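You operate a simulated robot arm through the tools that you are given. There is no shell and no other tool. Be economical: measure what you need, move in short steps, check, and stop when the job is done.

The job below is to be done with a simulated two-armed robot. You get a single attempt, and the scene is never put back.

## Task
Wind the music box to FULL, crate it with the paperweight and carry the crate to the table's rack end.
Fine: hold it while you wind clockwise to the mark at the long edge; both hands on the crate. Set down upright: music box.

It is judged by the outcome, as a careful person would: the job done as asked, and still so three seconds after it is handed in. It fails if anything else is knocked over, pushed out of place, dropped, spilled or broken.

## Robot
Two 6-joint arms with two-finger parallel grippers on one trunk, on a base that drives. Base frame: it is fixed to the floor where the robot stands at the start and does not move with it; the origin is under the middle of the robot, x ahead of it, y to its left, z up; the surface under the hand at the start is at about z = 0.76. Readings come in m, rad, newtons and seconds.
The left shoulder is at the start at [0.06, 0.187, 1.097], the right one opposite. With the tool pointing down near the work surface each hand reaches from about 0.2 to 0.62 m from the robot's upright axis, wherever it stands, measured 20 degrees to its own side. Places, roughly: end of the work table by the rack [0.5, 0.2, 0.8]; inside of the wooden crate [0.5, -0.4, 0.8]; winding knob [0.5, 0.1, 0.9]. Payload 1.57 kg a hand.
The tool frame of a hand sits at the grasp point between the pads (the TCP): z along the fingers, y along the line on which they close. The tips reach 0.03 m beyond it. Largest opening 0.11 m; finger width 0.024, thickness 0.012; the body of the gripper, 0.048 by 0.112 m, starts 0.078 m behind the TCP.
Orientation is that of the tool frame in the base frame, as a unit quaternion [w, x, y, z]. With the fingers straight down and closing along the base's y, the tool's x points along the base's -x, its y along +y and its z along -z.

## Interface
- The arms move only by the tool servo_tool. It takes "left_moves", "right_moves" or both (then of equal length, played together; a hand with none holds still); each is a list of rows, each a list of 2 entries, a list of its own where there are three numbers: the shift along the tool's x, y, z in units of 250 mm (1.0 is 250 mm), then the turn, a rotation vector about the tool's x, y, z in units of 90 degrees (1.0 is 90 degrees). In form: [[[tx, ty, tz], [rx, ry, rz]], ...]. A call has 1 to 12 rows; each row is the pose to reach, as a shift and turn from the pose commanded when the call began, along the tool's axes at that moment. "left_claw" and "right_claw" are, for a hand that has rows, the opening, from 0 (shut) to 1 (fully open), set as the call begins (left out, the last holds). A call with a number of a shift or a turn outside -1 to 1 is refused whole. Each row takes 0.2 s and may step no farther than 0.05 m and 0.15 rad from the row before; otherwise, or with a gripper value out of range, the whole call is refused. Where a pose cannot be reached the arm comes as near as it can. A force on the tool above 40 N (or 10 N above the force at the start of the call, whichever is more), or a blocked arm, ends the call early, and 0.2 s more pass. Each finger travels about 0.153 m/s and halts on what it meets, pressing with about 38 N; the grip force reading is that of the motor and also rises with nothing between the fingers. The clock runs only during rows and for 0.2 s after the last one: add rows that repeat a pose to give the fingers time. The reply holds the time, the measured pose of the TCP, the force on the tool along the base axes, the opening and the grip force, in the units named above and with some noise, with the torque about the TCP (base axes, N m) and any sound that the robot's microphone picked up.
- Cameras (640 x 400 px; columns grow to the right, rows downward): "scene" is now at [0.0165, -0.0016, 1.6366]; the picture's right is [-0.02, -1.00, 0.00], its down [-0.78, 0.02, -0.63] and it looks along [0.63, -0.01, -0.78] (base axes); focal length 256 px, centre (320, 200). "left" rides on the left gripper at [0.07, -0.016, -0.141] in its tool frame; the picture's right is [0.23, 0.97, 0.00], its down [-0.86, 0.20, -0.48] and it looks along [-0.47, 0.11, 0.88] (tool axes); focal length 222 px, centre (320, 200). "right" rides on the right gripper at [0.07, 0.016, -0.141] in its tool frame; the picture's right is [-0.23, 0.97, 0.00], its down [-0.86, -0.20, -0.48] and it looks along [-0.47, -0.11, 0.88] (tool axes); focal length 222 px, centre (320, 200). There is no depth. A picture from a camera that has moved, and an enlarged one, comes with that camera's place and axes in the base frame and with its lens.
- capture(camera): a new picture of that camera. No time passes.
- slide_trunk(by): slides the trunk up (or, below 0, down) by that many m; the arms and the scene camera ride with it, the base frame stays. It gives what a move gives, with no picture.
- steer(legs): drives the robot by 1 to 6 legs, each [ahead, left, turn to the left] in m, m and rad, along the robot's own axes; the way and the turn of a leg run together, so that a leg with both is an arc; at most 1.5 m and 3.142 rad a leg. The arms and the cameras ride along, it lands a little off, and it stops where it bumps. It gives what a move gives.
- pan_tilt(pan, tilt): turns the head with the scene camera to pan (to the left, within 1.501 rad either way) and tilt (down, from -0.506 to 1.204), counted from straight ahead of the robot. It gives what a move gives.
- enlarge(camera, box): a new picture of the part [left, top, right, bottom] of that camera's present view, enlarged. No time passes.
- sign_off(): hands the job in; it is judged then, once.

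Go step by step. Nothing tells you exact positions but the pictures and the camera data: compare them with the known pose of the tool, close in by small moves and look again before you grip or let go. The budget is 120 turns and 108 pictures, counting those below and the enlarged ones. Unless the task says otherwise, let go and move clear before handing in, and close with one line.

The tools are called after "Call:" as a command line: name --argument value ..., lists and objects as JSON in quotes. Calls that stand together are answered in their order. servo_tool: Moves the arms, as the interface text tells. Its arguments: {"type":"object","properties":{"left_moves":{"type":"array","items":{"type":"array"}},"left_claw":{"type":"number"},"right_moves":{"type":"array","items":{"type":"array"}},"right_claw":{"type":"number"}},"required":[]} The other tools are called the same way: slide_trunk (by) slides the trunk up or down; steer (legs) drives the base; pan_tilt (pan, tilt) turns the head that bears the scene camera; capture (camera) takes a picture; enlarge (camera, box) takes an enlarged picture of a part of a camera's view; sign_off () hands the job in.

At the start:

```text
time_s: 0.0
left_eef_pos: [0.437, 0.1407, 1.2588]
left_orientation: [-0.001, 0.0, 1.0, 0.0]
left_force: [-0.6, 0.6, 0.4]
left_wrist_torque: [-0.01, 0.01, 0.0]
left_grip_width: 0.11
left_grasp_force: 0.0
right_eef_pos: [0.4164, -0.2136, 1.2489]
right_orientation: [0.001, 0.0, 1.0, 0.0]
right_force: [0.0, -0.1, 0.4]
right_wrist_torque: [-0.04, -0.02, 0.0]
right_grip_width: 0.11
right_grasp_force: 0.0
trunk travel left (down, up): [-0.725, 0.265]
robot x, y, heading: [-0.0019, -0.0018, -0.002]
head pan, tilt: [-0.021, 0.892]
```

scene: 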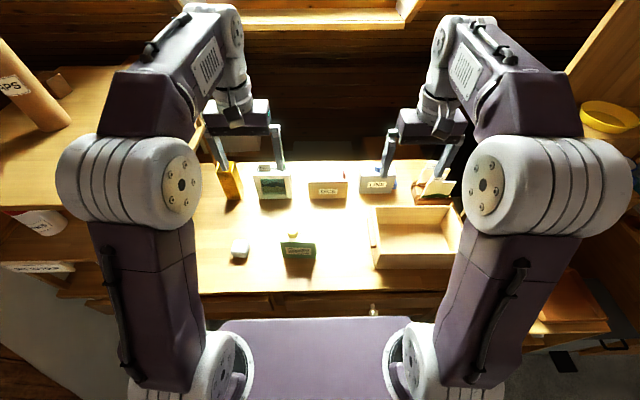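
right: 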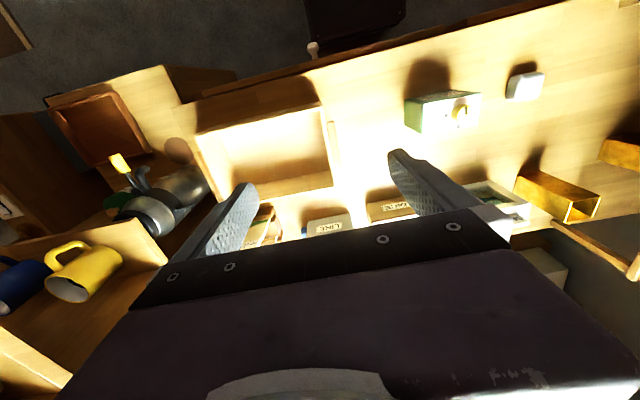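
left: 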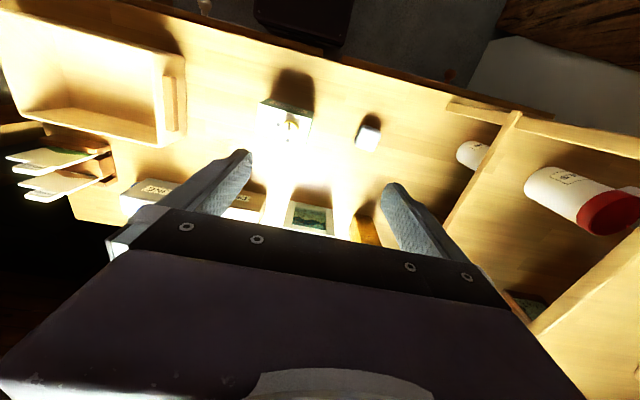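

I see a table with a green music box near the middle, a white block (the paperweight?) to its left and an open crate at the right. I'll look closer first.

Call:
enlarge --camera "scene" --box '[190, 140, 480, 321]'

Call:
enlarge --camera "scene" --box '[220, 220, 340, 295]'

Call:
enlarge --camera "left" --box '[240, 80, 400, 180]'

Call:
enlarge --camera "right" --box '[380, 50, 560, 162]'

```text
2.21 times, centred on (335, 230) of scene
camera zoom: at [0.0165, -0.0016, 1.6366], right [-0.02, -1.0, 0.0], down [-0.78, 0.02, -0.63], along [0.63, -0.01, -0.78], focal length 565 px, centre (287, 133)
```

zoom: 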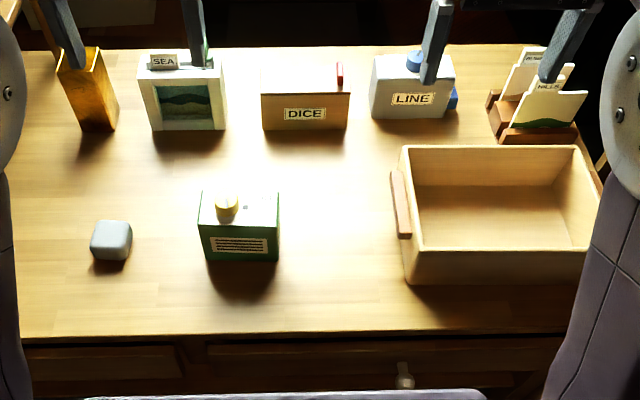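

```text
5.33 times, centred on (280, 258) of scene
camera zoom: at [0.0165, -0.0016, 1.6366], right [-0.02, -1.0, 0.0], down [-0.78, 0.02, -0.63], along [0.63, -0.01, -0.78], focal length 1365 px, centre (533, -107)
```

zoom: 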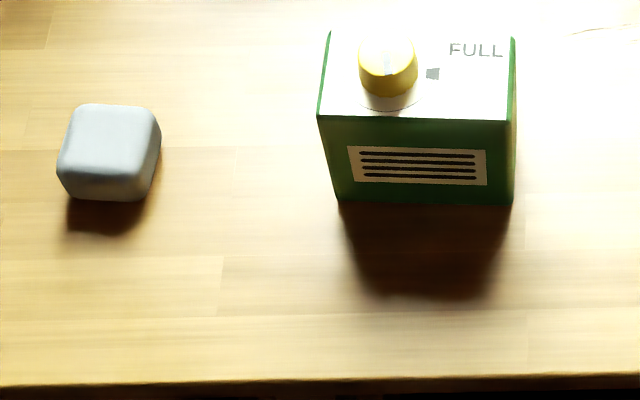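

```text
4.00 times, centred on (320, 130) of left
camera zoom: at [0.368, 0.1243, 1.3998], right [-0.23, 0.97, 0.0], down [0.86, 0.2, 0.48], along [0.47, 0.11, -0.88], focal length 888 px, centre (320, 480)
```

zoom: 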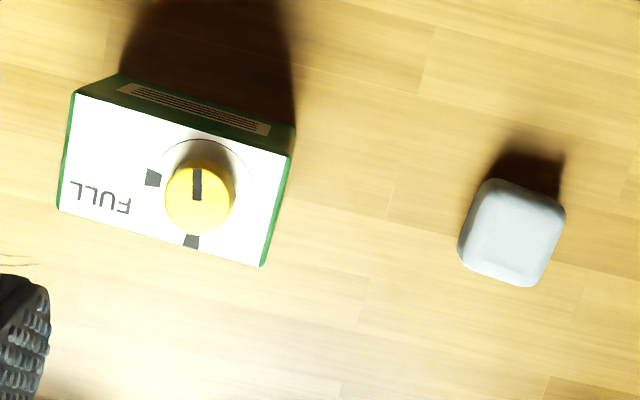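

```text
3.56 times, centred on (470, 106) of right
camera zoom: at [0.347, -0.1967, 1.3895], right [0.23, 0.97, 0.0], down [0.86, -0.2, 0.48], along [0.47, -0.11, -0.88], focal length 790 px, centre (-213, 534)
```

zoom: 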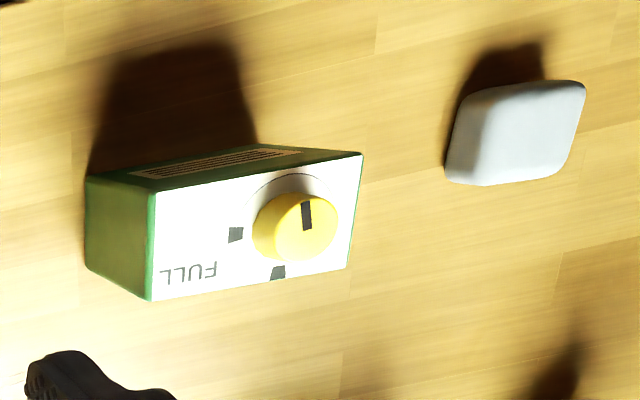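

The music box is at about x 0.45–0.51, y 0.00–0.124, top z≈0.88, with the knob near (0.48, 0.085) and its pointer toward the robot. The far long-edge mark is about 180° clockwise from there. I'll check both ends of the table before moving.

Call:
pan_tilt --pan 0.6 --tilt 0.8

Call:
capture --camera "scene"

Call:
pan_tilt --pan -0.6 --tilt 0.9

Call:
capture --camera "scene"

Call:
enlarge --camera "right" --box '[170, 80, 370, 205]'

Call:
enlarge --camera "left" --box '[0, 0, 210, 160]'

```text
time_s: 1.0
left_eef_pos: [0.4375, 0.1409, 1.2585]
left_orientation: [0.0, 0.0, 1.0, 0.0]
left_force: [0.2, -0.2, 0.4]
left_wrist_torque: [-0.01, 0.02, -0.01]
left_grip_width: 0.11
left_grasp_force: 0.0
right_eef_pos: [0.4174, -0.214, 1.2485]
right_orientation: [0.0, 0.0, 1.0, 0.0]
right_force: [0.1, 0.5, 0.0]
right_wrist_torque: [0.01, 0.0, 0.01]
right_grip_width: 0.1099
right_grasp_force: 0.0
trunk travel left (down, up): [-0.725, 0.265]
robot x, y, heading: [0.0039, -0.0024, -0.003]
head pan, tilt: [0.6, 0.799]
```

```text
100 pictures are left
camera scene: at [0.0072, 0.0454, 1.6439], right [0.56, -0.83, 0.0], down [-0.59, -0.4, -0.7], along [0.58, 0.39, -0.72], focal length 256 px, centre (320, 200)
```

scene: 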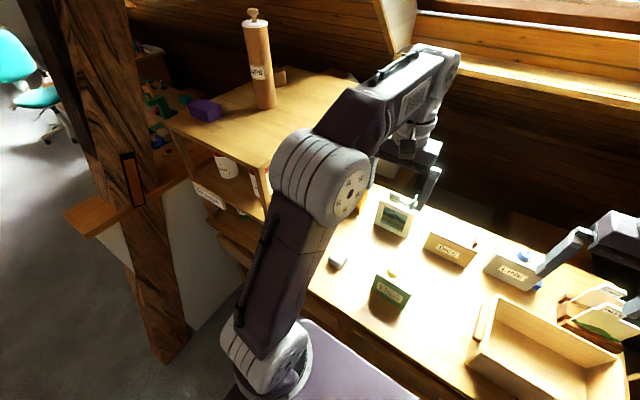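

```text
time_s: 2.4
left_eef_pos: [0.4384, 0.1405, 1.2587]
left_orientation: [-0.001, 0.001, 1.0, 0.0]
left_force: [0.2, -0.5, 0.2]
left_wrist_torque: [-0.01, 0.02, 0.03]
left_grip_width: 0.11
left_grasp_force: 0.0
right_eef_pos: [0.4182, -0.2143, 1.2479]
right_orientation: [0.0, 0.0, 1.0, 0.0]
right_force: [-1.2, -0.6, -0.1]
right_wrist_torque: [0.02, -0.02, -0.01]
right_grip_width: 0.11
right_grasp_force: 0.1
trunk travel left (down, up): [-0.725, 0.265]
robot x, y, heading: [0.0018, 0.0052, -0.001]
head pan, tilt: [-0.6, 0.901]
```

```text
99 pictures are left
camera scene: at [0.003, -0.0426, 1.636], right [-0.56, -0.83, 0.0], down [-0.65, 0.44, -0.62], along [0.51, -0.35, -0.78], focal length 256 px, centre (320, 200)
```

scene: 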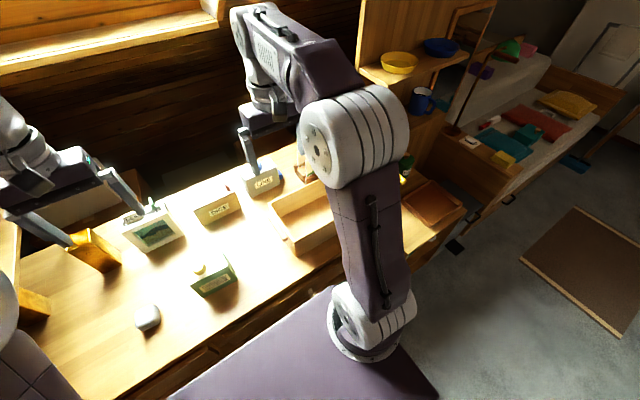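

```text
3.20 times, centred on (270, 142) of right
camera zoom: at [0.347, -0.1966, 1.3895], right [0.23, 0.97, 0.0], down [0.86, -0.2, 0.48], along [0.47, -0.11, -0.88], focal length 711 px, centre (480, 384)
```

zoom: 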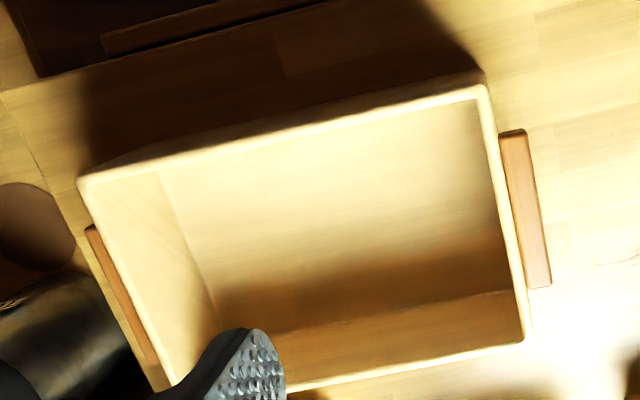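

```text
2.50 times, centred on (105, 80) of left
camera zoom: at [0.368, 0.1243, 1.3998], right [-0.23, 0.97, 0.0], down [0.86, 0.2, 0.48], along [0.47, 0.11, -0.88], focal length 555 px, centre (858, 500)
```

zoom: 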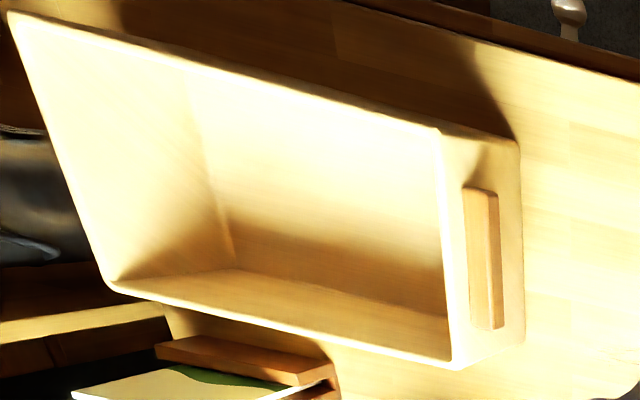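

The rack is at the left (y > 0.4), and the crate has handle bars on its short ends. I'll bring the right hand in to hold the box from its right end, and the left hand over the knob, pre-turned 90° anticlockwise.

Call:
servo_tool --right_moves '[[[-0.02, 0.021, 0.049], [0, 0, -0.083]], [[-0.04, 0.043, 0.099], [0, 0, -0.167]], [[-0.06, 0.064, 0.148], [0, 0, -0.25]], [[-0.08, 0.085, 0.197], [0, 0, -0.333]], [[-0.1, 0.107, 0.247], [0, 0, -0.417]], [[-0.12, 0.128, 0.296], [0, 0, -0.5]], [[-0.14, 0.149, 0.345], [0, 0, -0.583]], [[-0.16, 0.171, 0.395], [0, 0, -0.667]], [[-0.18, 0.192, 0.444], [0, 0, -0.75]], [[-0.2, 0.213, 0.493], [0, 0, -0.833]], [[-0.22, 0.235, 0.543], [0, 0, -0.917]], [[-0.24, 0.256, 0.592], [0, 0, -1]]]' --left_moves '[[[-0.014, -0.018, 0.03], [0, 0, -0.083]], [[-0.028, -0.037, 0.06], [0, 0, -0.167]], [[-0.042, -0.055, 0.1], [0, 0, -0.25]], [[-0.056, -0.074, 0.15], [0, 0, -0.333]], [[-0.07, -0.092, 0.2], [0, 0, -0.417]], [[-0.084, -0.111, 0.25], [0, 0, -0.5]], [[-0.098, -0.129, 0.3], [0, 0, -0.583]], [[-0.112, -0.148, 0.35], [0, 0, -0.667]], [[-0.126, -0.166, 0.4], [0, 0, -0.75]], [[-0.14, -0.185, 0.45], [0, 0, -0.833]], [[-0.154, -0.203, 0.5], [0, 0, -0.917]], [[-0.168, -0.222, 0.55], [0, 0, -1]]]'

Call:
pan_tilt --pan 0 --tilt 0.9

Call:
capture --camera "scene"

Call:
capture --camera "left"

```text
time_s: 5.0
left_eef_pos: [0.48, 0.0851, 1.1211]
left_orientation: [-0.001, 0.708, -0.706, 0.0]
left_force: [-0.9, 0.4, -0.2]
left_wrist_torque: [-0.03, 0.0, -0.02]
left_grip_width: 0.11
left_grasp_force: 0.0
right_eef_pos: [0.4774, -0.149, 1.1017]
right_orientation: [0.0, 0.708, -0.706, 0.0]
right_force: [-0.5, 0.5, 0.0]
right_wrist_torque: [-0.01, -0.01, 0.0]
right_grip_width: 0.11
right_grasp_force: 0.0
trunk travel left (down, up): [-0.725, 0.265]
robot x, y, heading: [-0.0028, -0.0013, 0.0]
head pan, tilt: [-0.6, 0.901]
```

```text
time_s: 6.0
left_eef_pos: [0.4785, 0.0841, 1.1227]
left_orientation: [0.0, 0.708, -0.707, 0.0]
left_force: [-0.6, -0.3, 0.0]
left_wrist_torque: [-0.02, -0.01, -0.02]
left_grip_width: 0.1101
left_grasp_force: 0.1
right_eef_pos: [0.4774, -0.1482, 1.1007]
right_orientation: [0.0, -0.707, 0.707, 0.0]
right_force: [-0.4, -0.3, -0.2]
right_wrist_torque: [0.0, -0.01, 0.01]
right_grip_width: 0.1098
right_grasp_force: 0.1
trunk travel left (down, up): [-0.725, 0.265]
robot x, y, heading: [0.0022, -0.0001, 0.007]
head pan, tilt: [0.0, 0.901]
```

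```text
96 pictures are left
camera scene: at [0.0162, -0.0001, 1.636], right [0.0, -1.0, 0.0], down [-0.78, 0.0, -0.62], along [0.62, 0.0, -0.78], focal length 256 px, centre (320, 200)
```

scene: 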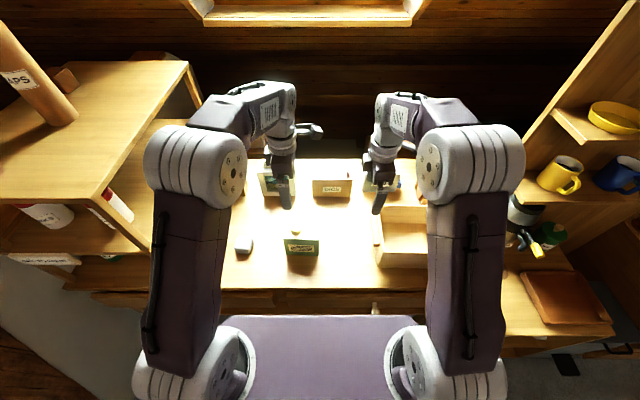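

```text
95 pictures are left
camera left: at [0.4956, 0.0154, 1.2628], right [-0.97, -0.23, 0.0], down [-0.2, 0.86, 0.48], along [-0.11, 0.47, -0.88], focal length 222 px, centre (320, 200)
```

left: 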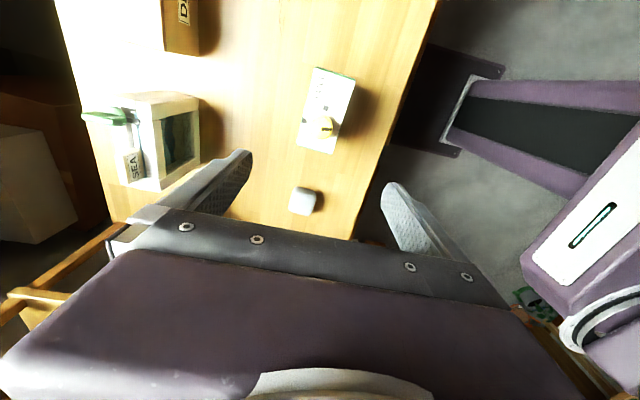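

Both hands are in place. Next I tilt the right hand 45° toward the box while it lowers to a pre-grasp spot.

Call:
servo_tool --right_moves '[[[-0.03, 0, 0.073], [0, -0.0625, 0]], [[-0.06, 0, 0.146], [0, -0.125, 0]], [[-0.09, 0, 0.219], [0, -0.1875, 0]], [[-0.12, 0, 0.292], [0, -0.25, 0]], [[-0.15, 0, 0.365], [0, -0.3125, 0]], [[-0.18, 0, 0.438], [0, -0.375, 0]], [[-0.21, 0, 0.511], [0, -0.4375, 0]], [[-0.24, 0, 0.584], [0, -0.5, 0]]]'

Call:
enlarge --camera "left" --box '[250, 50, 400, 225]'

Call:
capture --camera "right"

Call:
enlarge --camera "scene" --box '[220, 140, 440, 290]'

```text
time_s: 7.8
left_eef_pos: [0.4801, 0.0832, 1.1226]
left_orientation: [0.0, -0.707, 0.707, 0.001]
left_force: [-0.1, -0.2, -0.9]
left_wrist_torque: [-0.01, 0.04, 0.0]
left_grip_width: 0.11
left_grasp_force: 0.0
right_eef_pos: [0.4773, -0.0909, 0.9538]
right_orientation: [0.271, -0.653, 0.653, 0.271]
right_force: [-0.1, -0.4, 0.0]
right_wrist_torque: [0.04, 0.01, 0.04]
right_grip_width: 0.1099
right_grasp_force: 0.1
trunk travel left (down, up): [-0.725, 0.265]
robot x, y, heading: [-0.0016, -0.0029, 0.006]
head pan, tilt: [0.0, 0.901]
```

```text
2.29 times, centred on (325, 138) of left
camera zoom: at [0.4963, 0.0149, 1.2625], right [-0.97, -0.23, 0.0], down [-0.2, 0.85, 0.48], along [-0.11, 0.47, -0.88], focal length 508 px, centre (309, 343)
```

zoom: 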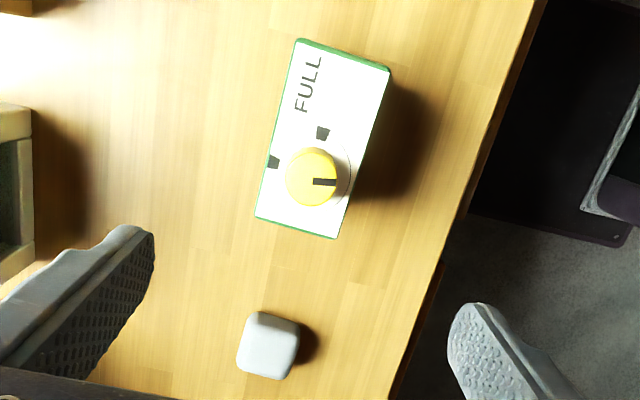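

```text
93 pictures are left
camera right: at [0.4608, -0.2385, 1.0036], right [-0.97, 0.16, 0.16], down [0.2, 0.26, 0.94], along [0.11, 0.95, -0.29], focal length 222 px, centre (320, 200)
```

right: 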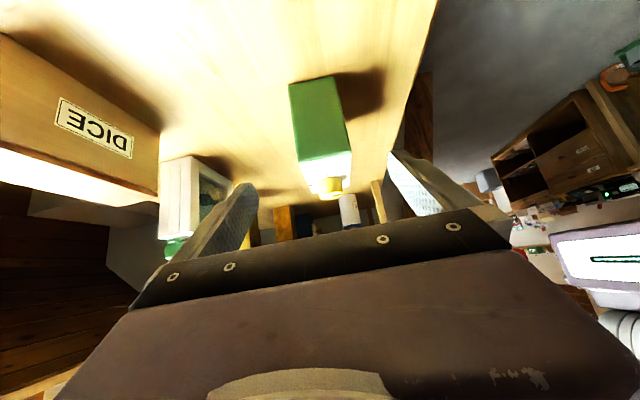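

```text
2.67 times, centred on (330, 215) of scene
camera zoom: at [0.0171, -0.0007, 1.6361], right [0.0, -1.0, 0.0], down [-0.78, 0.0, -0.62], along [0.62, 0.0, -0.78], focal length 682 px, centre (293, 160)
```

zoom: 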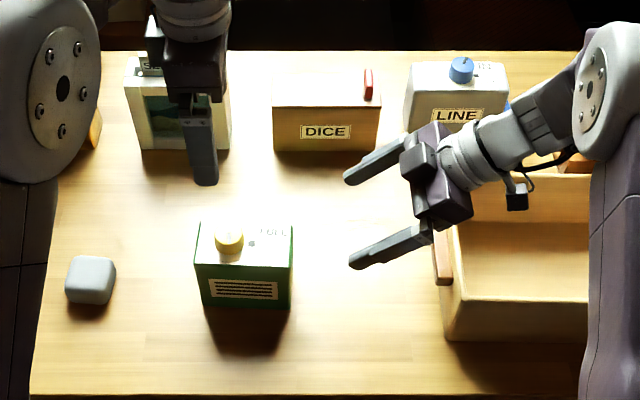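

The box is about 3° skewed. The pointer is at about 191° (toward the robot) and the long-edge mark straight away, so the winding turn is about 190° clockwise. I slide the right hand in along its approach.

Call:
servo_tool --right_moves '[[[0, 0, 0.08], [0, 0, 0]], [[0, 0, 0.16], [0, 0, 0]], [[0, 0, 0.24], [0, 0, 0]], [[0, 0, 0.32], [0, 0, 0]], [[0, 0, 0.4], [0, 0, 0]], [[0, 0, 0.48], [0, 0, 0]], [[0, 0, 0.56], [0, 0, 0]], [[0, 0, 0.64], [0, 0, 0]]]'

Call:
enlarge --camera "scene" --box '[220, 160, 380, 280]'

Call:
capture --camera "left"

```text
time_s: 9.6
left_eef_pos: [0.4798, 0.0845, 1.1204]
left_orientation: [0.0, 0.707, -0.707, 0.001]
left_force: [0.4, -1.0, 0.1]
left_wrist_torque: [0.06, -0.03, 0.01]
left_grip_width: 0.1101
left_grasp_force: 0.1
right_eef_pos: [0.4767, 0.0232, 0.8405]
right_orientation: [0.271, -0.653, 0.653, 0.27]
right_force: [-0.1, -0.6, -0.2]
right_wrist_torque: [-0.03, 0.0, 0.02]
right_grip_width: 0.1102
right_grasp_force: 0.0
trunk travel left (down, up): [-0.725, 0.265]
robot x, y, heading: [0.0003, -0.0014, -0.001]
head pan, tilt: [0.0, 0.901]
```

```text
3.33 times, centred on (300, 220) of scene
camera zoom: at [0.0165, 0.0004, 1.6361], right [0.0, -1.0, 0.0], down [-0.78, 0.0, -0.62], along [0.62, 0.0, -0.78], focal length 853 px, centre (387, 133)
```

zoom: 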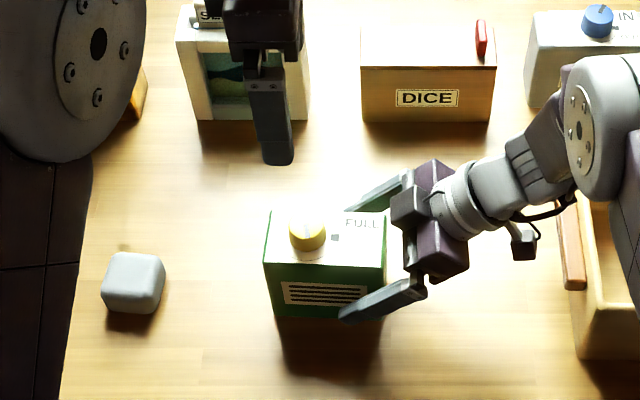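

```text
90 pictures are left
camera left: at [0.4959, 0.0158, 1.2627], right [-0.97, -0.23, 0.0], down [-0.2, 0.86, 0.48], along [-0.11, 0.47, -0.88], focal length 222 px, centre (320, 200)
```

left: 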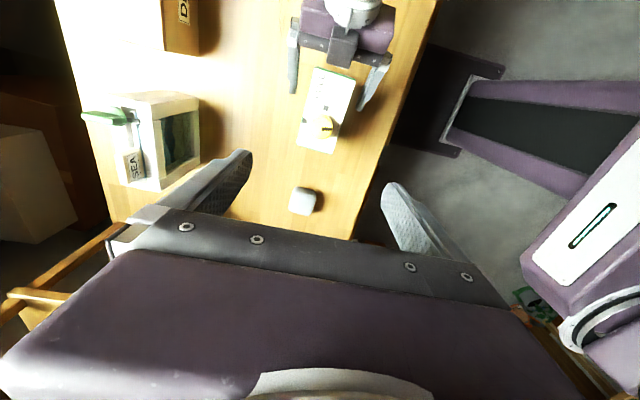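

The fingers straddle the box centrally. Closing the right hand on it.

Call:
servo_tool --right_moves '[[[0, 0, 0], [0, 0, 0]], [[0, 0, 0], [0, 0, 0]], [[0, 0, 0], [0, 0, 0]]]' --right_claw 0.3

Call:
enlarge --camera "left" --box '[270, 40, 390, 170]'

Call:
enlarge --camera "scene" --box '[260, 190, 340, 260]'

```text
time_s: 10.4
left_eef_pos: [0.4803, 0.0846, 1.1217]
left_orientation: [0.0, -0.707, 0.707, 0.0]
left_force: [-0.1, -0.1, 0.6]
left_wrist_torque: [0.0, -0.04, -0.03]
left_grip_width: 0.11
left_grasp_force: 0.0
right_eef_pos: [0.4768, 0.0238, 0.8419]
right_orientation: [-0.271, 0.653, -0.653, -0.271]
right_force: [-1.2, -0.1, 0.1]
right_wrist_torque: [-0.15, 0.08, 0.03]
right_grip_width: 0.0678
right_grasp_force: 38.1
trunk travel left (down, up): [-0.725, 0.265]
robot x, y, heading: [-0.001, -0.0007, -0.005]
head pan, tilt: [0.0, 0.901]
```

```text
3.08 times, centred on (330, 105) of left
camera zoom: at [0.4956, 0.0154, 1.2627], right [-0.97, -0.23, 0.0], down [-0.2, 0.86, 0.48], along [-0.11, 0.47, -0.88], focal length 684 px, centre (289, 492)
```

zoom: 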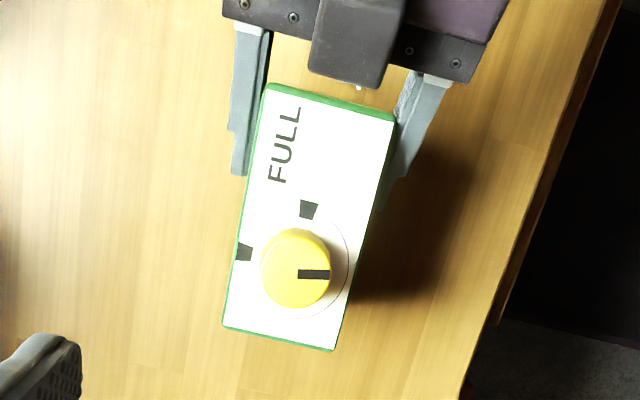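

```text
5.71 times, centred on (300, 225) of scene
camera zoom: at [0.0162, -0.0001, 1.636], right [0.0, -1.0, 0.0], down [-0.78, 0.0, -0.62], along [0.62, 0.0, -0.78], focal length 1462 px, centre (434, 57)
```

zoom: 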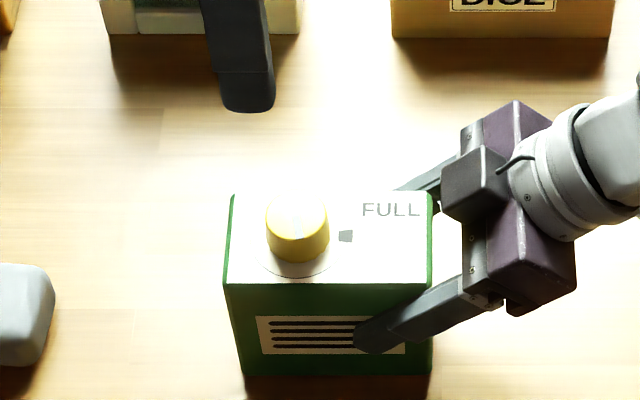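

The box is held (0.068 m wide). The knob's centre is about (0.476, 0.080) with its top near z 0.91. I lower the left hand to just above it.

Call:
servo_tool --left_moves '[[[0.003, 0.002, 0.1], [0, 0, 0]], [[0.006, 0.004, 0.2], [0, 0, 0]], [[0.009, 0.006, 0.3], [0, 0, 0]], [[0.012, 0.008, 0.4], [0, 0, 0]], [[0.015, 0.01, 0.5], [0, 0, 0]], [[0.018, 0.012, 0.62], [0, 0, 0]]]' --left_claw 0.65

Call:
capture --camera "left"

Call:
enlarge --camera "scene" --box '[250, 170, 350, 260]'

```text
time_s: 11.8
left_eef_pos: [0.4774, 0.0789, 0.9643]
left_orientation: [0.0, 0.707, -0.707, 0.001]
left_force: [1.0, -0.4, 0.9]
left_wrist_torque: [0.01, 0.01, 0.03]
left_grip_width: 0.0715
left_grasp_force: 0.1
right_eef_pos: [0.4765, 0.0244, 0.8403]
right_orientation: [-0.27, 0.654, -0.653, -0.271]
right_force: [-0.7, 0.4, -0.1]
right_wrist_torque: [-0.1, 0.03, 0.01]
right_grip_width: 0.0679
right_grasp_force: 37.7
trunk travel left (down, up): [-0.725, 0.265]
robot x, y, heading: [0.001, 0.0022, -0.001]
head pan, tilt: [0.0, 0.901]
```

```text
87 pictures are left
camera left: at [0.4932, 0.0107, 1.1068], right [-0.97, -0.23, 0.0], down [-0.2, 0.86, 0.48], along [-0.11, 0.47, -0.88], focal length 222 px, centre (320, 200)
```

left: 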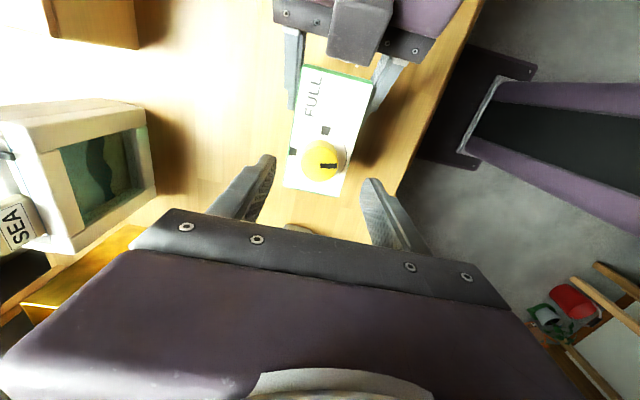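

```text
4.44 times, centred on (300, 215) of scene
camera zoom: at [0.0169, -0.0001, 1.6361], right [0.0, -1.0, 0.0], down [-0.78, 0.0, -0.62], along [0.62, 0.0, -0.78], focal length 1137 px, centre (409, 133)
```

zoom: 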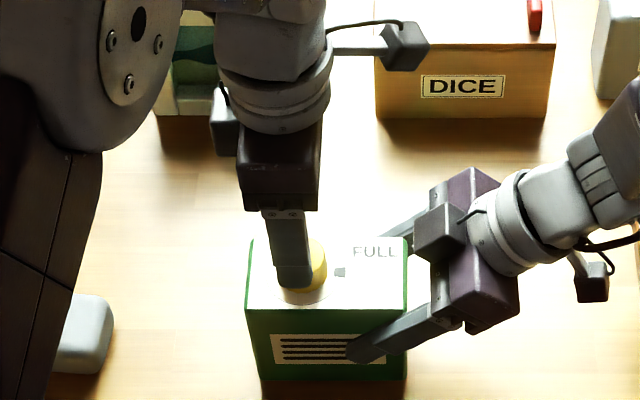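

The left hand is close to centred over the knob. I make a small correction, descend around the knob and close gently.

Call:
servo_tool --left_moves '[[[0.008, 0.008, 0.05], [0, 0, 0]], [[0.008, 0.008, 0.1], [0, 0, 0]], [[0.008, 0.008, 0.15], [0, 0, 0]], [[0.008, 0.008, 0.195], [0, 0, 0]], [[0.008, 0.008, 0.195], [0, 0, 0]]]'

Call:
capture --camera "left"

Call:
enlarge --camera "scene" --box '[250, 170, 350, 260]'

```text
time_s: 13.0
left_eef_pos: [0.475, 0.0781, 0.9173]
left_orientation: [0.0, -0.707, 0.707, 0.0]
left_force: [0.4, -0.9, 0.0]
left_wrist_torque: [-0.01, -0.03, 0.0]
left_grip_width: 0.0716
left_grasp_force: 0.1
right_eef_pos: [0.4775, 0.0236, 0.841]
right_orientation: [0.271, -0.653, 0.654, 0.27]
right_force: [0.9, 0.1, 0.2]
right_wrist_torque: [-0.06, -0.02, 0.0]
right_grip_width: 0.0679
right_grasp_force: 38.1
trunk travel left (down, up): [-0.725, 0.265]
robot x, y, heading: [0.0021, -0.0034, -0.003]
head pan, tilt: [0.0, 0.901]
```

```text
85 pictures are left
camera left: at [0.4914, 0.0084, 1.0587], right [-0.97, -0.23, 0.0], down [-0.2, 0.86, 0.48], along [-0.11, 0.47, -0.88], focal length 222 px, centre (320, 200)
```

left: 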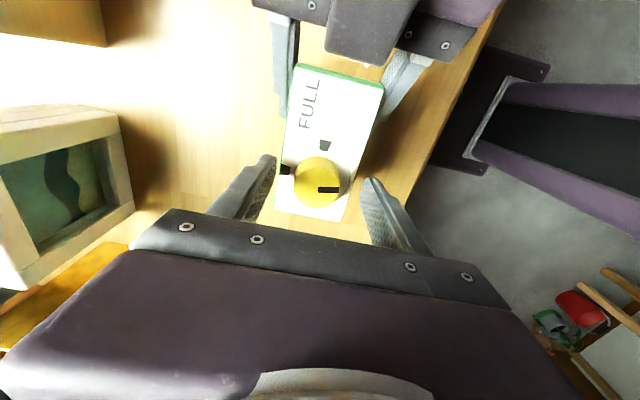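

```text
4.44 times, centred on (300, 215) of scene
camera zoom: at [0.0164, 0.0001, 1.636], right [0.0, -1.0, 0.0], down [-0.78, 0.0, -0.62], along [0.62, 0.0, -0.78], focal length 1137 px, centre (409, 133)
```

zoom: 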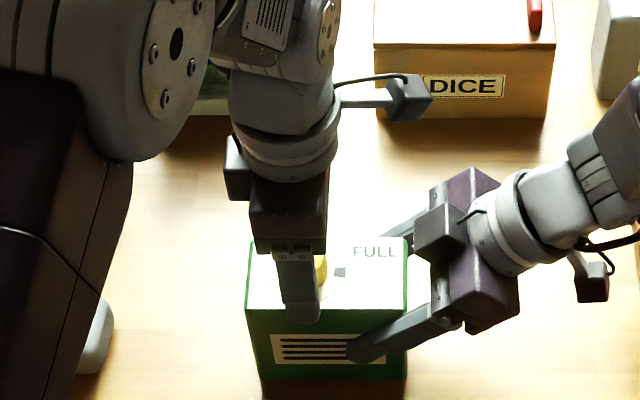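

Fingers are around the knob with the tips just above the box top. Closing the left hand on it.

Call:
servo_tool --left_moves '[[[0, 0, 0], [0, 0, 0]], [[0, 0, 0], [0, 0, 0]], [[0, 0, 0], [0, 0, 0]]]' --left_claw 0.1

Call:
enlarge --camera "left" --box '[240, 50, 440, 250]'

```text
time_s: 13.8
left_eef_pos: [0.4766, 0.078, 0.9184]
left_orientation: [-0.001, 0.707, -0.707, 0.0]
left_force: [13.5, 2.9, -6.5]
left_wrist_torque: [0.12, -0.34, -0.07]
left_grip_width: 0.0352
left_grasp_force: 37.8
right_eef_pos: [0.4766, 0.0242, 0.8414]
right_orientation: [-0.27, 0.654, -0.652, -0.271]
right_force: [-13.6, -3.1, 6.2]
right_wrist_torque: [0.52, -0.68, 0.73]
right_grip_width: 0.0678
right_grasp_force: 38.4
trunk travel left (down, up): [-0.725, 0.265]
robot x, y, heading: [-0.0039, -0.0002, -0.002]
head pan, tilt: [0.0, 0.901]
```

```text
2.00 times, centred on (340, 150) of left
camera zoom: at [0.4919, 0.0086, 1.059], right [-0.97, -0.23, 0.0], down [-0.2, 0.86, 0.48], along [-0.11, 0.47, -0.88], focal length 444 px, centre (280, 300)
```

zoom: 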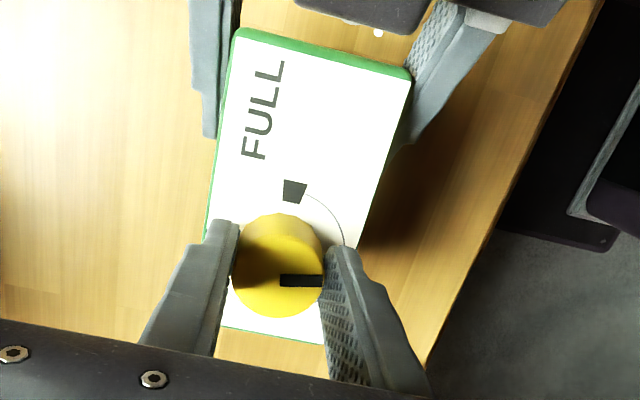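

The knob is gripped, with a little sideways load. I shift 1.5 mm to relieve it and wind 90° clockwise (positive about the tool's z).

Call:
servo_tool --left_moves '[[[0, -0.006, 0], [0, 0, 0.083]], [[0, -0.006, 0], [0, 0, 0.167]], [[0, -0.006, 0], [0, 0, 0.25]], [[0, -0.006, 0], [0, 0, 0.333]], [[0, -0.006, 0], [0, 0, 0.417]], [[0, -0.006, 0], [0, 0, 0.5]], [[0, -0.006, 0], [0, 0, 0.583]], [[0, -0.006, 0], [0, 0, 0.667]], [[0, -0.006, 0], [0, 0, 0.75]], [[0, -0.006, 0], [0, 0, 0.833]], [[0, -0.006, 0], [0, 0, 0.917]], [[0, -0.006, 0], [0, 0, 1]]]'

Call:
enlarge --camera "left" --box '[240, 50, 440, 250]'

Call:
enlarge --camera "scene" --box '[250, 170, 350, 260]'

```text
time_s: 16.4
left_eef_pos: [0.4746, 0.0805, 0.9174]
left_orientation: [-0.001, 0.002, 1.0, 0.0]
left_force: [-16.0, 27.1, 24.4]
left_wrist_torque: [1.03, 0.28, 0.08]
left_grip_width: 0.0354
left_grasp_force: 38.1
right_eef_pos: [0.4786, 0.0229, 0.8415]
right_orientation: [-0.27, 0.654, -0.653, -0.269]
right_force: [14.5, -20.9, -12.4]
right_wrist_torque: [1.14, 0.48, -0.68]
right_grip_width: 0.068
right_grasp_force: 37.8
trunk travel left (down, up): [-0.725, 0.265]
robot x, y, heading: [-0.0005, 0.001, -0.001]
head pan, tilt: [0.0, 0.901]
```

```text
2.00 times, centred on (340, 150) of left
camera zoom: at [0.4051, 0.064, 1.0589], right [-0.22, 0.97, 0.0], down [0.86, 0.2, 0.48], along [0.46, 0.11, -0.88], focal length 444 px, centre (280, 300)
```

zoom: 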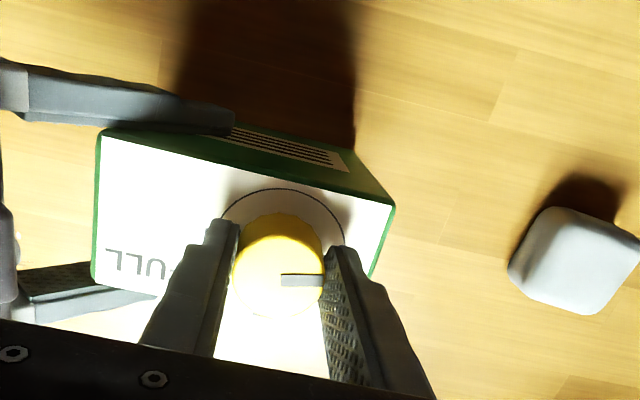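

```text
4.44 times, centred on (300, 215) of scene
camera zoom: at [0.0143, 0.0006, 1.6361], right [0.0, -1.0, 0.0], down [-0.78, 0.0, -0.62], along [0.62, 0.0, -0.78], focal length 1137 px, centre (409, 133)
```

zoom: 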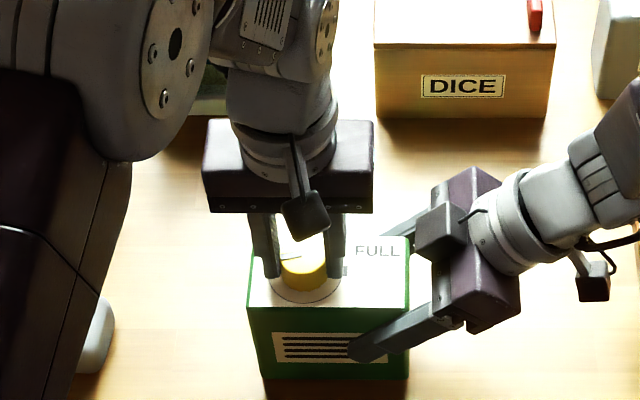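

The knob turned cleanly with the hand (now about a quarter turn on). Side loads built up, so I'll let go of the knob and re-centre before continuing.

Call:
servo_tool --left_moves '[[[0, 0, 0], [0, 0, 0]], [[0, 0, 0], [0, 0, 0]]]' --left_claw 0.55

Call:
enlarge --camera "left" --box '[240, 50, 440, 250]'

Call:
enlarge --camera "scene" --box '[250, 170, 350, 260]'

```text
time_s: 17.0
left_eef_pos: [0.4768, 0.0778, 0.9169]
left_orientation: [0.002, 0.0, 1.0, -0.001]
left_force: [0.0, 1.0, 0.4]
left_wrist_torque: [0.03, -0.01, -0.05]
left_grip_width: 0.0606
left_grasp_force: 0.1
right_eef_pos: [0.477, 0.0239, 0.8401]
right_orientation: [0.271, -0.653, 0.653, 0.271]
right_force: [-0.4, 0.7, 1.9]
right_wrist_torque: [-0.12, -0.01, 0.04]
right_grip_width: 0.0677
right_grasp_force: 38.3
trunk travel left (down, up): [-0.725, 0.265]
robot x, y, heading: [0.0019, -0.0034, -0.005]
head pan, tilt: [0.0, 0.901]
```

```text
2.00 times, centred on (340, 150) of left
camera zoom: at [0.4067, 0.0622, 1.0583], right [-0.23, 0.97, 0.0], down [0.85, 0.2, 0.48], along [0.47, 0.11, -0.88], focal length 444 px, centre (280, 300)
```

zoom: 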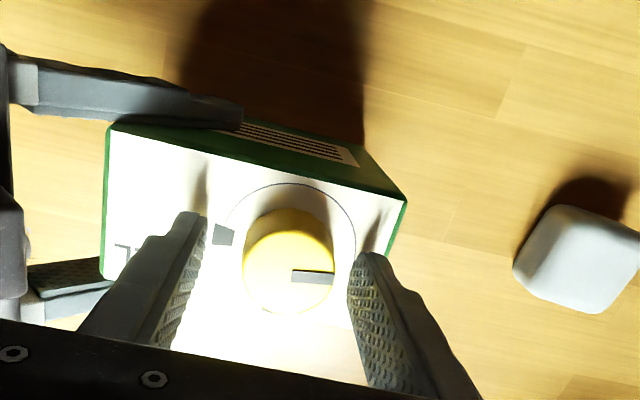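

```text
4.44 times, centred on (300, 215) of scene
camera zoom: at [0.0159, 0.0002, 1.636], right [0.0, -1.0, 0.0], down [-0.78, 0.0, -0.62], along [0.62, 0.0, -0.78], focal length 1137 px, centre (409, 133)
```

zoom: 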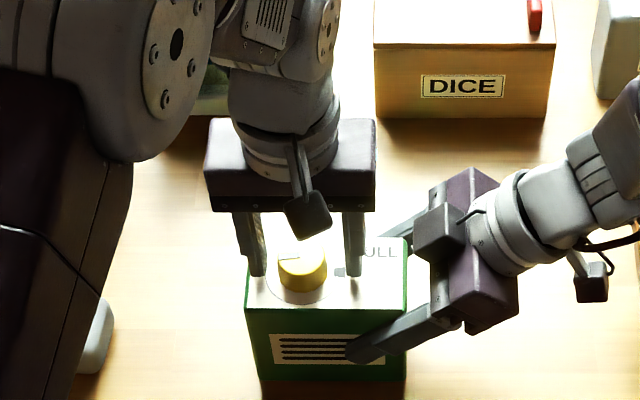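

The knob sits about 3–4 mm to the +y side of the hand's centre. I shift there and grip again.

Call:
servo_tool --left_moves '[[[0, 0.014, 0], [0, 0, 0]], [[0, 0.014, 0], [0, 0, 0]]]'

Call:
servo_tool --left_moves '[[[0, 0, 0], [0, 0, 0]], [[0, 0, 0], [0, 0, 0]], [[0, 0, 0], [0, 0, 0]]]' --left_claw 0.1

```text
time_s: 17.6
left_eef_pos: [0.4758, 0.0823, 0.9164]
left_orientation: [0.0, 0.0, 1.0, 0.0]
left_force: [0.4, -0.3, -0.2]
left_wrist_torque: [-0.01, 0.01, -0.01]
left_grip_width: 0.0604
left_grasp_force: 0.0
right_eef_pos: [0.478, 0.0244, 0.8404]
right_orientation: [0.271, -0.653, 0.653, 0.271]
right_force: [-1.2, 1.9, 1.0]
right_wrist_torque: [-0.1, -0.07, 0.03]
right_grip_width: 0.0677
right_grasp_force: 37.3
trunk travel left (down, up): [-0.725, 0.265]
robot x, y, heading: [-0.0007, -0.0015, 0.001]
head pan, tilt: [0.0, 0.901]
```

```text
time_s: 18.4
left_eef_pos: [0.4761, 0.0824, 0.918]
left_orientation: [0.001, 0.0, 1.0, 0.0]
left_force: [-1.5, -12.2, 0.7]
left_wrist_torque: [-0.32, -0.05, -0.03]
left_grip_width: 0.0357
left_grasp_force: 38.6
right_eef_pos: [0.4769, 0.0249, 0.8421]
right_orientation: [-0.271, 0.654, -0.653, -0.271]
right_force: [0.5, 12.9, 0.4]
right_wrist_torque: [-0.72, 0.11, -0.12]
right_grip_width: 0.0678
right_grasp_force: 38.3
trunk travel left (down, up): [-0.725, 0.265]
robot x, y, heading: [-0.0017, 0.0005, -0.002]
head pan, tilt: [0.0, 0.901]
```

Load is smaller now. I shift back 1 mm and wind another 90° clockwise.

Call:
servo_tool --left_moves '[[[0, -0.004, 0], [0, 0, 0.083]], [[0, -0.004, 0], [0, 0, 0.167]], [[0, -0.004, 0], [0, 0, 0.25]], [[0, -0.004, 0], [0, 0, 0.333]], [[0, -0.004, 0], [0, 0, 0.417]], [[0, -0.004, 0], [0, 0, 0.5]], [[0, -0.004, 0], [0, 0, 0.583]], [[0, -0.004, 0], [0, 0, 0.667]], [[0, -0.004, 0], [0, 0, 0.75]], [[0, -0.004, 0], [0, 0, 0.833]], [[0, -0.004, 0], [0, 0, 0.917]], [[0, -0.004, 0], [0, 0, 1]]]'

Call:
enlarge --camera "left" --box '[240, 50, 440, 250]'

Call:
enlarge --camera "scene" --box '[250, 170, 350, 260]'

```text
time_s: 21.0
left_eef_pos: [0.4754, 0.0817, 0.9184]
left_orientation: [0.001, 0.708, 0.706, 0.001]
left_force: [11.2, 22.5, -1.8]
left_wrist_torque: [0.82, -0.41, -0.01]
left_grip_width: 0.0354
left_grasp_force: 37.7
right_eef_pos: [0.4756, 0.023, 0.8408]
right_orientation: [-0.271, 0.653, -0.653, -0.271]
right_force: [-11.5, -24.2, 10.6]
right_wrist_torque: [0.8, -0.11, 0.66]
right_grip_width: 0.068
right_grasp_force: 37.3
trunk travel left (down, up): [-0.725, 0.265]
robot x, y, heading: [-0.0005, 0.0, -0.0]
head pan, tilt: [0.0, 0.901]
```

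```text
2.00 times, centred on (340, 150) of left
camera zoom: at [0.4598, 0.1507, 1.0591], right [0.97, 0.22, 0.0], down [0.2, -0.86, 0.48], along [0.11, -0.47, -0.88], focal length 444 px, centre (280, 300)
```

zoom: 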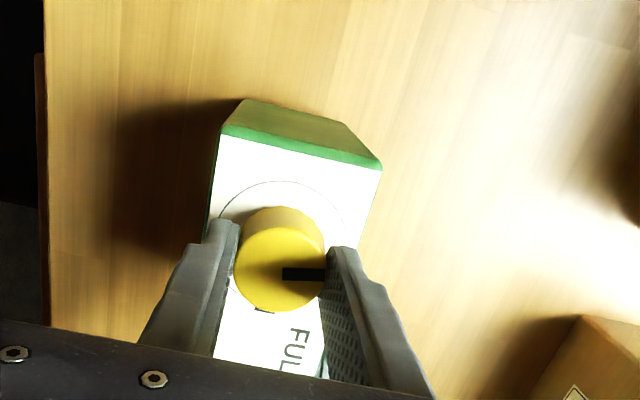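

```text
4.44 times, centred on (300, 215) of scene
camera zoom: at [0.0152, -0.0002, 1.6361], right [0.0, -1.0, 0.0], down [-0.78, 0.0, -0.62], along [0.62, 0.0, -0.78], focal length 1137 px, centre (409, 133)
```

zoom: 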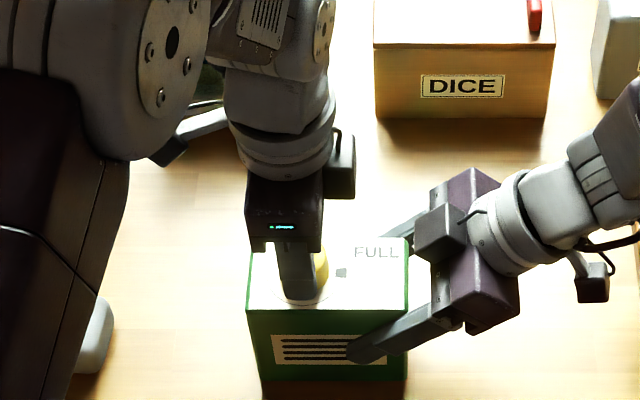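

The pointer is now about 13° short of straight away. I'll release and look at the pointer against the mark.

Call:
servo_tool --left_moves '[[[0, 0, 0], [0, 0, 0]], [[0, 0, 0], [0, 0, 0]]]' --left_claw 0.75

Call:
enlarge --camera "left" --box '[240, 100, 400, 250]'

```text
time_s: 21.6
left_eef_pos: [0.4759, 0.0809, 0.9175]
left_orientation: [0.0, 0.707, 0.707, 0.001]
left_force: [0.2, -0.7, 0.3]
left_wrist_torque: [-0.02, 0.02, -0.02]
left_grip_width: 0.0825
left_grasp_force: 0.1
right_eef_pos: [0.4777, 0.0243, 0.8398]
right_orientation: [-0.27, 0.654, -0.653, -0.27]
right_force: [-0.4, 1.7, 1.4]
right_wrist_torque: [-0.03, 0.09, -0.03]
right_grip_width: 0.0679
right_grasp_force: 38.3
trunk travel left (down, up): [-0.725, 0.265]
robot x, y, heading: [-0.0033, 0.0008, -0.006]
head pan, tilt: [0.0, 0.901]
```

```text
2.67 times, centred on (320, 175) of left
camera zoom: at [0.4599, 0.1505, 1.0586], right [0.97, 0.23, 0.0], down [0.2, -0.85, 0.48], along [0.11, -0.47, -0.88], focal length 592 px, centre (320, 267)
```

zoom: 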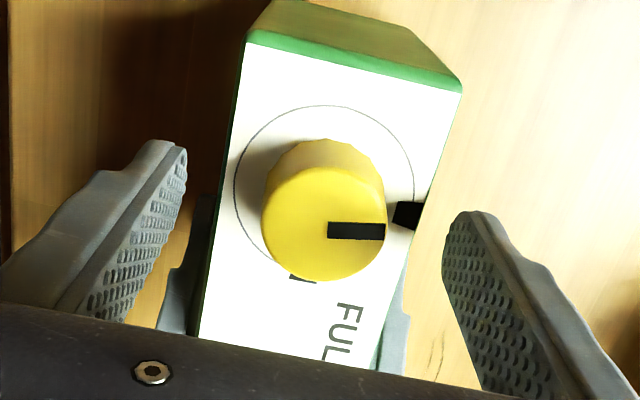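

The mark lies at about 1° and the pointer at about 11°, so roughly 10° more clockwise is needed. I re-grip with a tiny recentring and turn that much.

Call:
servo_tool --left_moves '[[[0.003, 0.005, 0], [0, 0, 0]], [[0.003, 0.005, 0], [0, 0, 0]], [[0.003, 0.005, 0], [0, 0, 0]], [[0.003, 0.005, 0], [0, 0, 0]], [[0.003, 0.005, 0], [0, 0, 0.04]], [[0.003, 0.005, 0], [0, 0, 0.08]], [[0.003, 0.005, 0], [0, 0, 0.117]], [[0.003, 0.005, 0], [0, 0, 0.117]]]' --left_claw 0.1

Call:
servo_tool --left_moves '[[[0, 0, 0], [0, 0, 0]], [[0, 0, 0], [0, 0, 0]]]' --left_claw 0.75

Call:
enlarge --camera "left" --box '[240, 100, 400, 250]'

```text
time_s: 23.4
left_eef_pos: [0.4769, 0.0802, 0.9163]
left_orientation: [0.0, 0.77, 0.639, 0.001]
left_force: [-5.0, -15.1, 3.9]
left_wrist_torque: [-0.61, 0.2, -0.03]
left_grip_width: 0.0356
left_grasp_force: 37.8
right_eef_pos: [0.4768, 0.0236, 0.8412]
right_orientation: [-0.271, 0.653, -0.653, -0.271]
right_force: [5.3, 14.9, -0.5]
right_wrist_torque: [-0.93, 0.29, -0.3]
right_grip_width: 0.0674
right_grasp_force: 37.8
trunk travel left (down, up): [-0.725, 0.265]
robot x, y, heading: [-0.0001, 0.0012, -0.005]
head pan, tilt: [0.0, 0.901]
```

```text
time_s: 24.0
left_eef_pos: [0.4782, 0.0807, 0.9182]
left_orientation: [-0.001, 0.769, 0.639, -0.001]
left_force: [-0.1, -0.1, -0.2]
left_wrist_torque: [0.01, 0.01, 0.01]
left_grip_width: 0.0826
left_grasp_force: 0.1
right_eef_pos: [0.477, 0.0227, 0.8414]
right_orientation: [0.271, -0.653, 0.653, 0.271]
right_force: [0.9, -3.1, 3.5]
right_wrist_torque: [-0.42, 0.19, 0.11]
right_grip_width: 0.0677
right_grasp_force: 38.2
trunk travel left (down, up): [-0.725, 0.265]
robot x, y, heading: [0.0004, 0.001, 0.004]
head pan, tilt: [0.0, 0.901]
```

```text
2.67 times, centred on (320, 175) of left
camera zoom: at [0.4739, 0.1532, 1.0587], right [1.0, 0.05, 0.0], down [0.04, -0.88, 0.48], along [0.02, -0.48, -0.88], focal length 592 px, centre (320, 267)
```

zoom: 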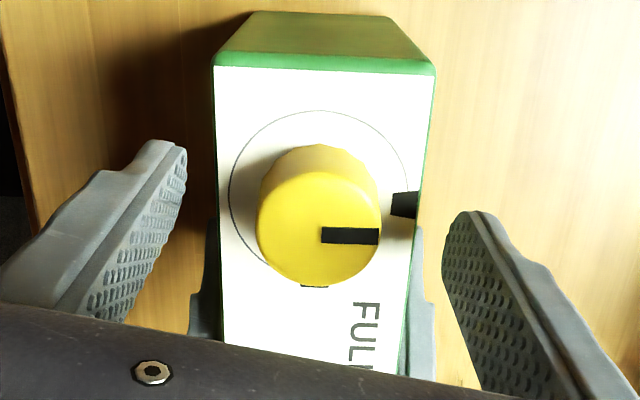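

The pointer is now on the far long-edge mark, within about 2°. Next I raise the left hand and unwind its wrist before picking the grey paperweight, while the right keeps holding the box.

Call:
servo_tool --left_moves '[[[0, 0, -0.1], [0, 0, 0]], [[0, 0, -0.2], [0, 0, 0]], [[0, 0, -0.3], [0, 0, 0]], [[0, 0, -0.4], [0, 0, -0.09]], [[0, 0, -0.5], [0, 0, -0.18]], [[0, 0, -0.5], [0, 0, -0.27]], [[0, 0, -0.5], [0, 0, -0.36]], [[0, 0, -0.5], [0, 0, -0.45]], [[0, 0, -0.5], [0, 0, -0.54]], [[0, 0, -0.5], [0, 0, -0.63]], [[0, 0, -0.5], [0, 0, -0.72]], [[0, 0, -0.5], [0, 0, -0.81]]]' --left_claw 1

Call:
servo_tool --left_moves '[[[0, 0, 0], [0, 0, -0.09]], [[0, 0, 0], [0, 0, -0.18]], [[0, 0, 0], [0, 0, -0.27]], [[0, 0, 0], [0, 0, -0.307]]]'

Call:
capture --camera "left"

Call:
enlarge --camera "scene" --box '[200, 140, 380, 280]'

```text
time_s: 26.6
left_eef_pos: [0.4777, 0.0818, 1.0414]
left_orientation: [0.0, 0.238, 0.971, 0.0]
left_force: [0.4, -0.2, 0.4]
left_wrist_torque: [0.02, 0.02, 0.03]
left_grip_width: 0.1099
left_grasp_force: 0.1
right_eef_pos: [0.4768, 0.0238, 0.8403]
right_orientation: [-0.27, 0.654, -0.653, -0.271]
right_force: [-1.3, -0.1, 0.7]
right_wrist_torque: [-0.17, 0.15, -0.01]
right_grip_width: 0.0678
right_grasp_force: 37.9
trunk travel left (down, up): [-0.725, 0.265]
robot x, y, heading: [-0.0004, -0.0016, 0.002]
head pan, tilt: [0.0, 0.901]
```

```text
time_s: 27.6
left_eef_pos: [0.4769, 0.0832, 1.0435]
left_orientation: [0.0, -0.001, 1.0, 0.0]
left_force: [-0.3, -0.4, 0.1]
left_wrist_torque: [0.0, 0.03, 0.03]
left_grip_width: 0.1101
left_grasp_force: 0.1
right_eef_pos: [0.4774, 0.0243, 0.8403]
right_orientation: [0.271, -0.653, 0.654, 0.27]
right_force: [-0.7, 0.6, 1.6]
right_wrist_torque: [-0.15, 0.16, -0.03]
right_grip_width: 0.0681
right_grasp_force: 38.4
trunk travel left (down, up): [-0.725, 0.265]
robot x, y, heading: [0.0, -0.0033, 0.0]
head pan, tilt: [0.0, 0.901]
```

```text
74 pictures are left
camera left: at [0.4076, 0.0655, 1.1835], right [-0.23, 0.97, 0.0], down [0.85, 0.2, 0.48], along [0.47, 0.11, -0.88], focal length 222 px, centre (320, 200)
```

left: 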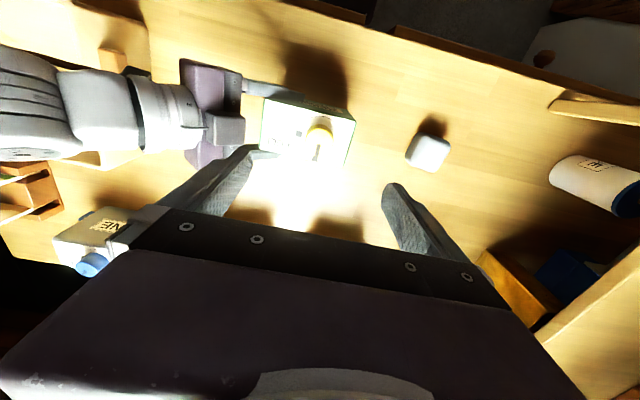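

```text
2.86 times, centred on (290, 210) of scene
camera zoom: at [0.016, 0.0001, 1.636], right [0.0, -1.0, 0.0], down [-0.78, 0.0, -0.62], along [0.62, 0.0, -0.78], focal length 731 px, centre (406, 171)
```

zoom: 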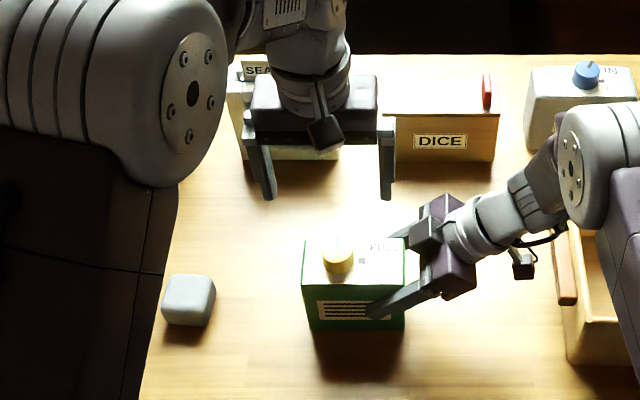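

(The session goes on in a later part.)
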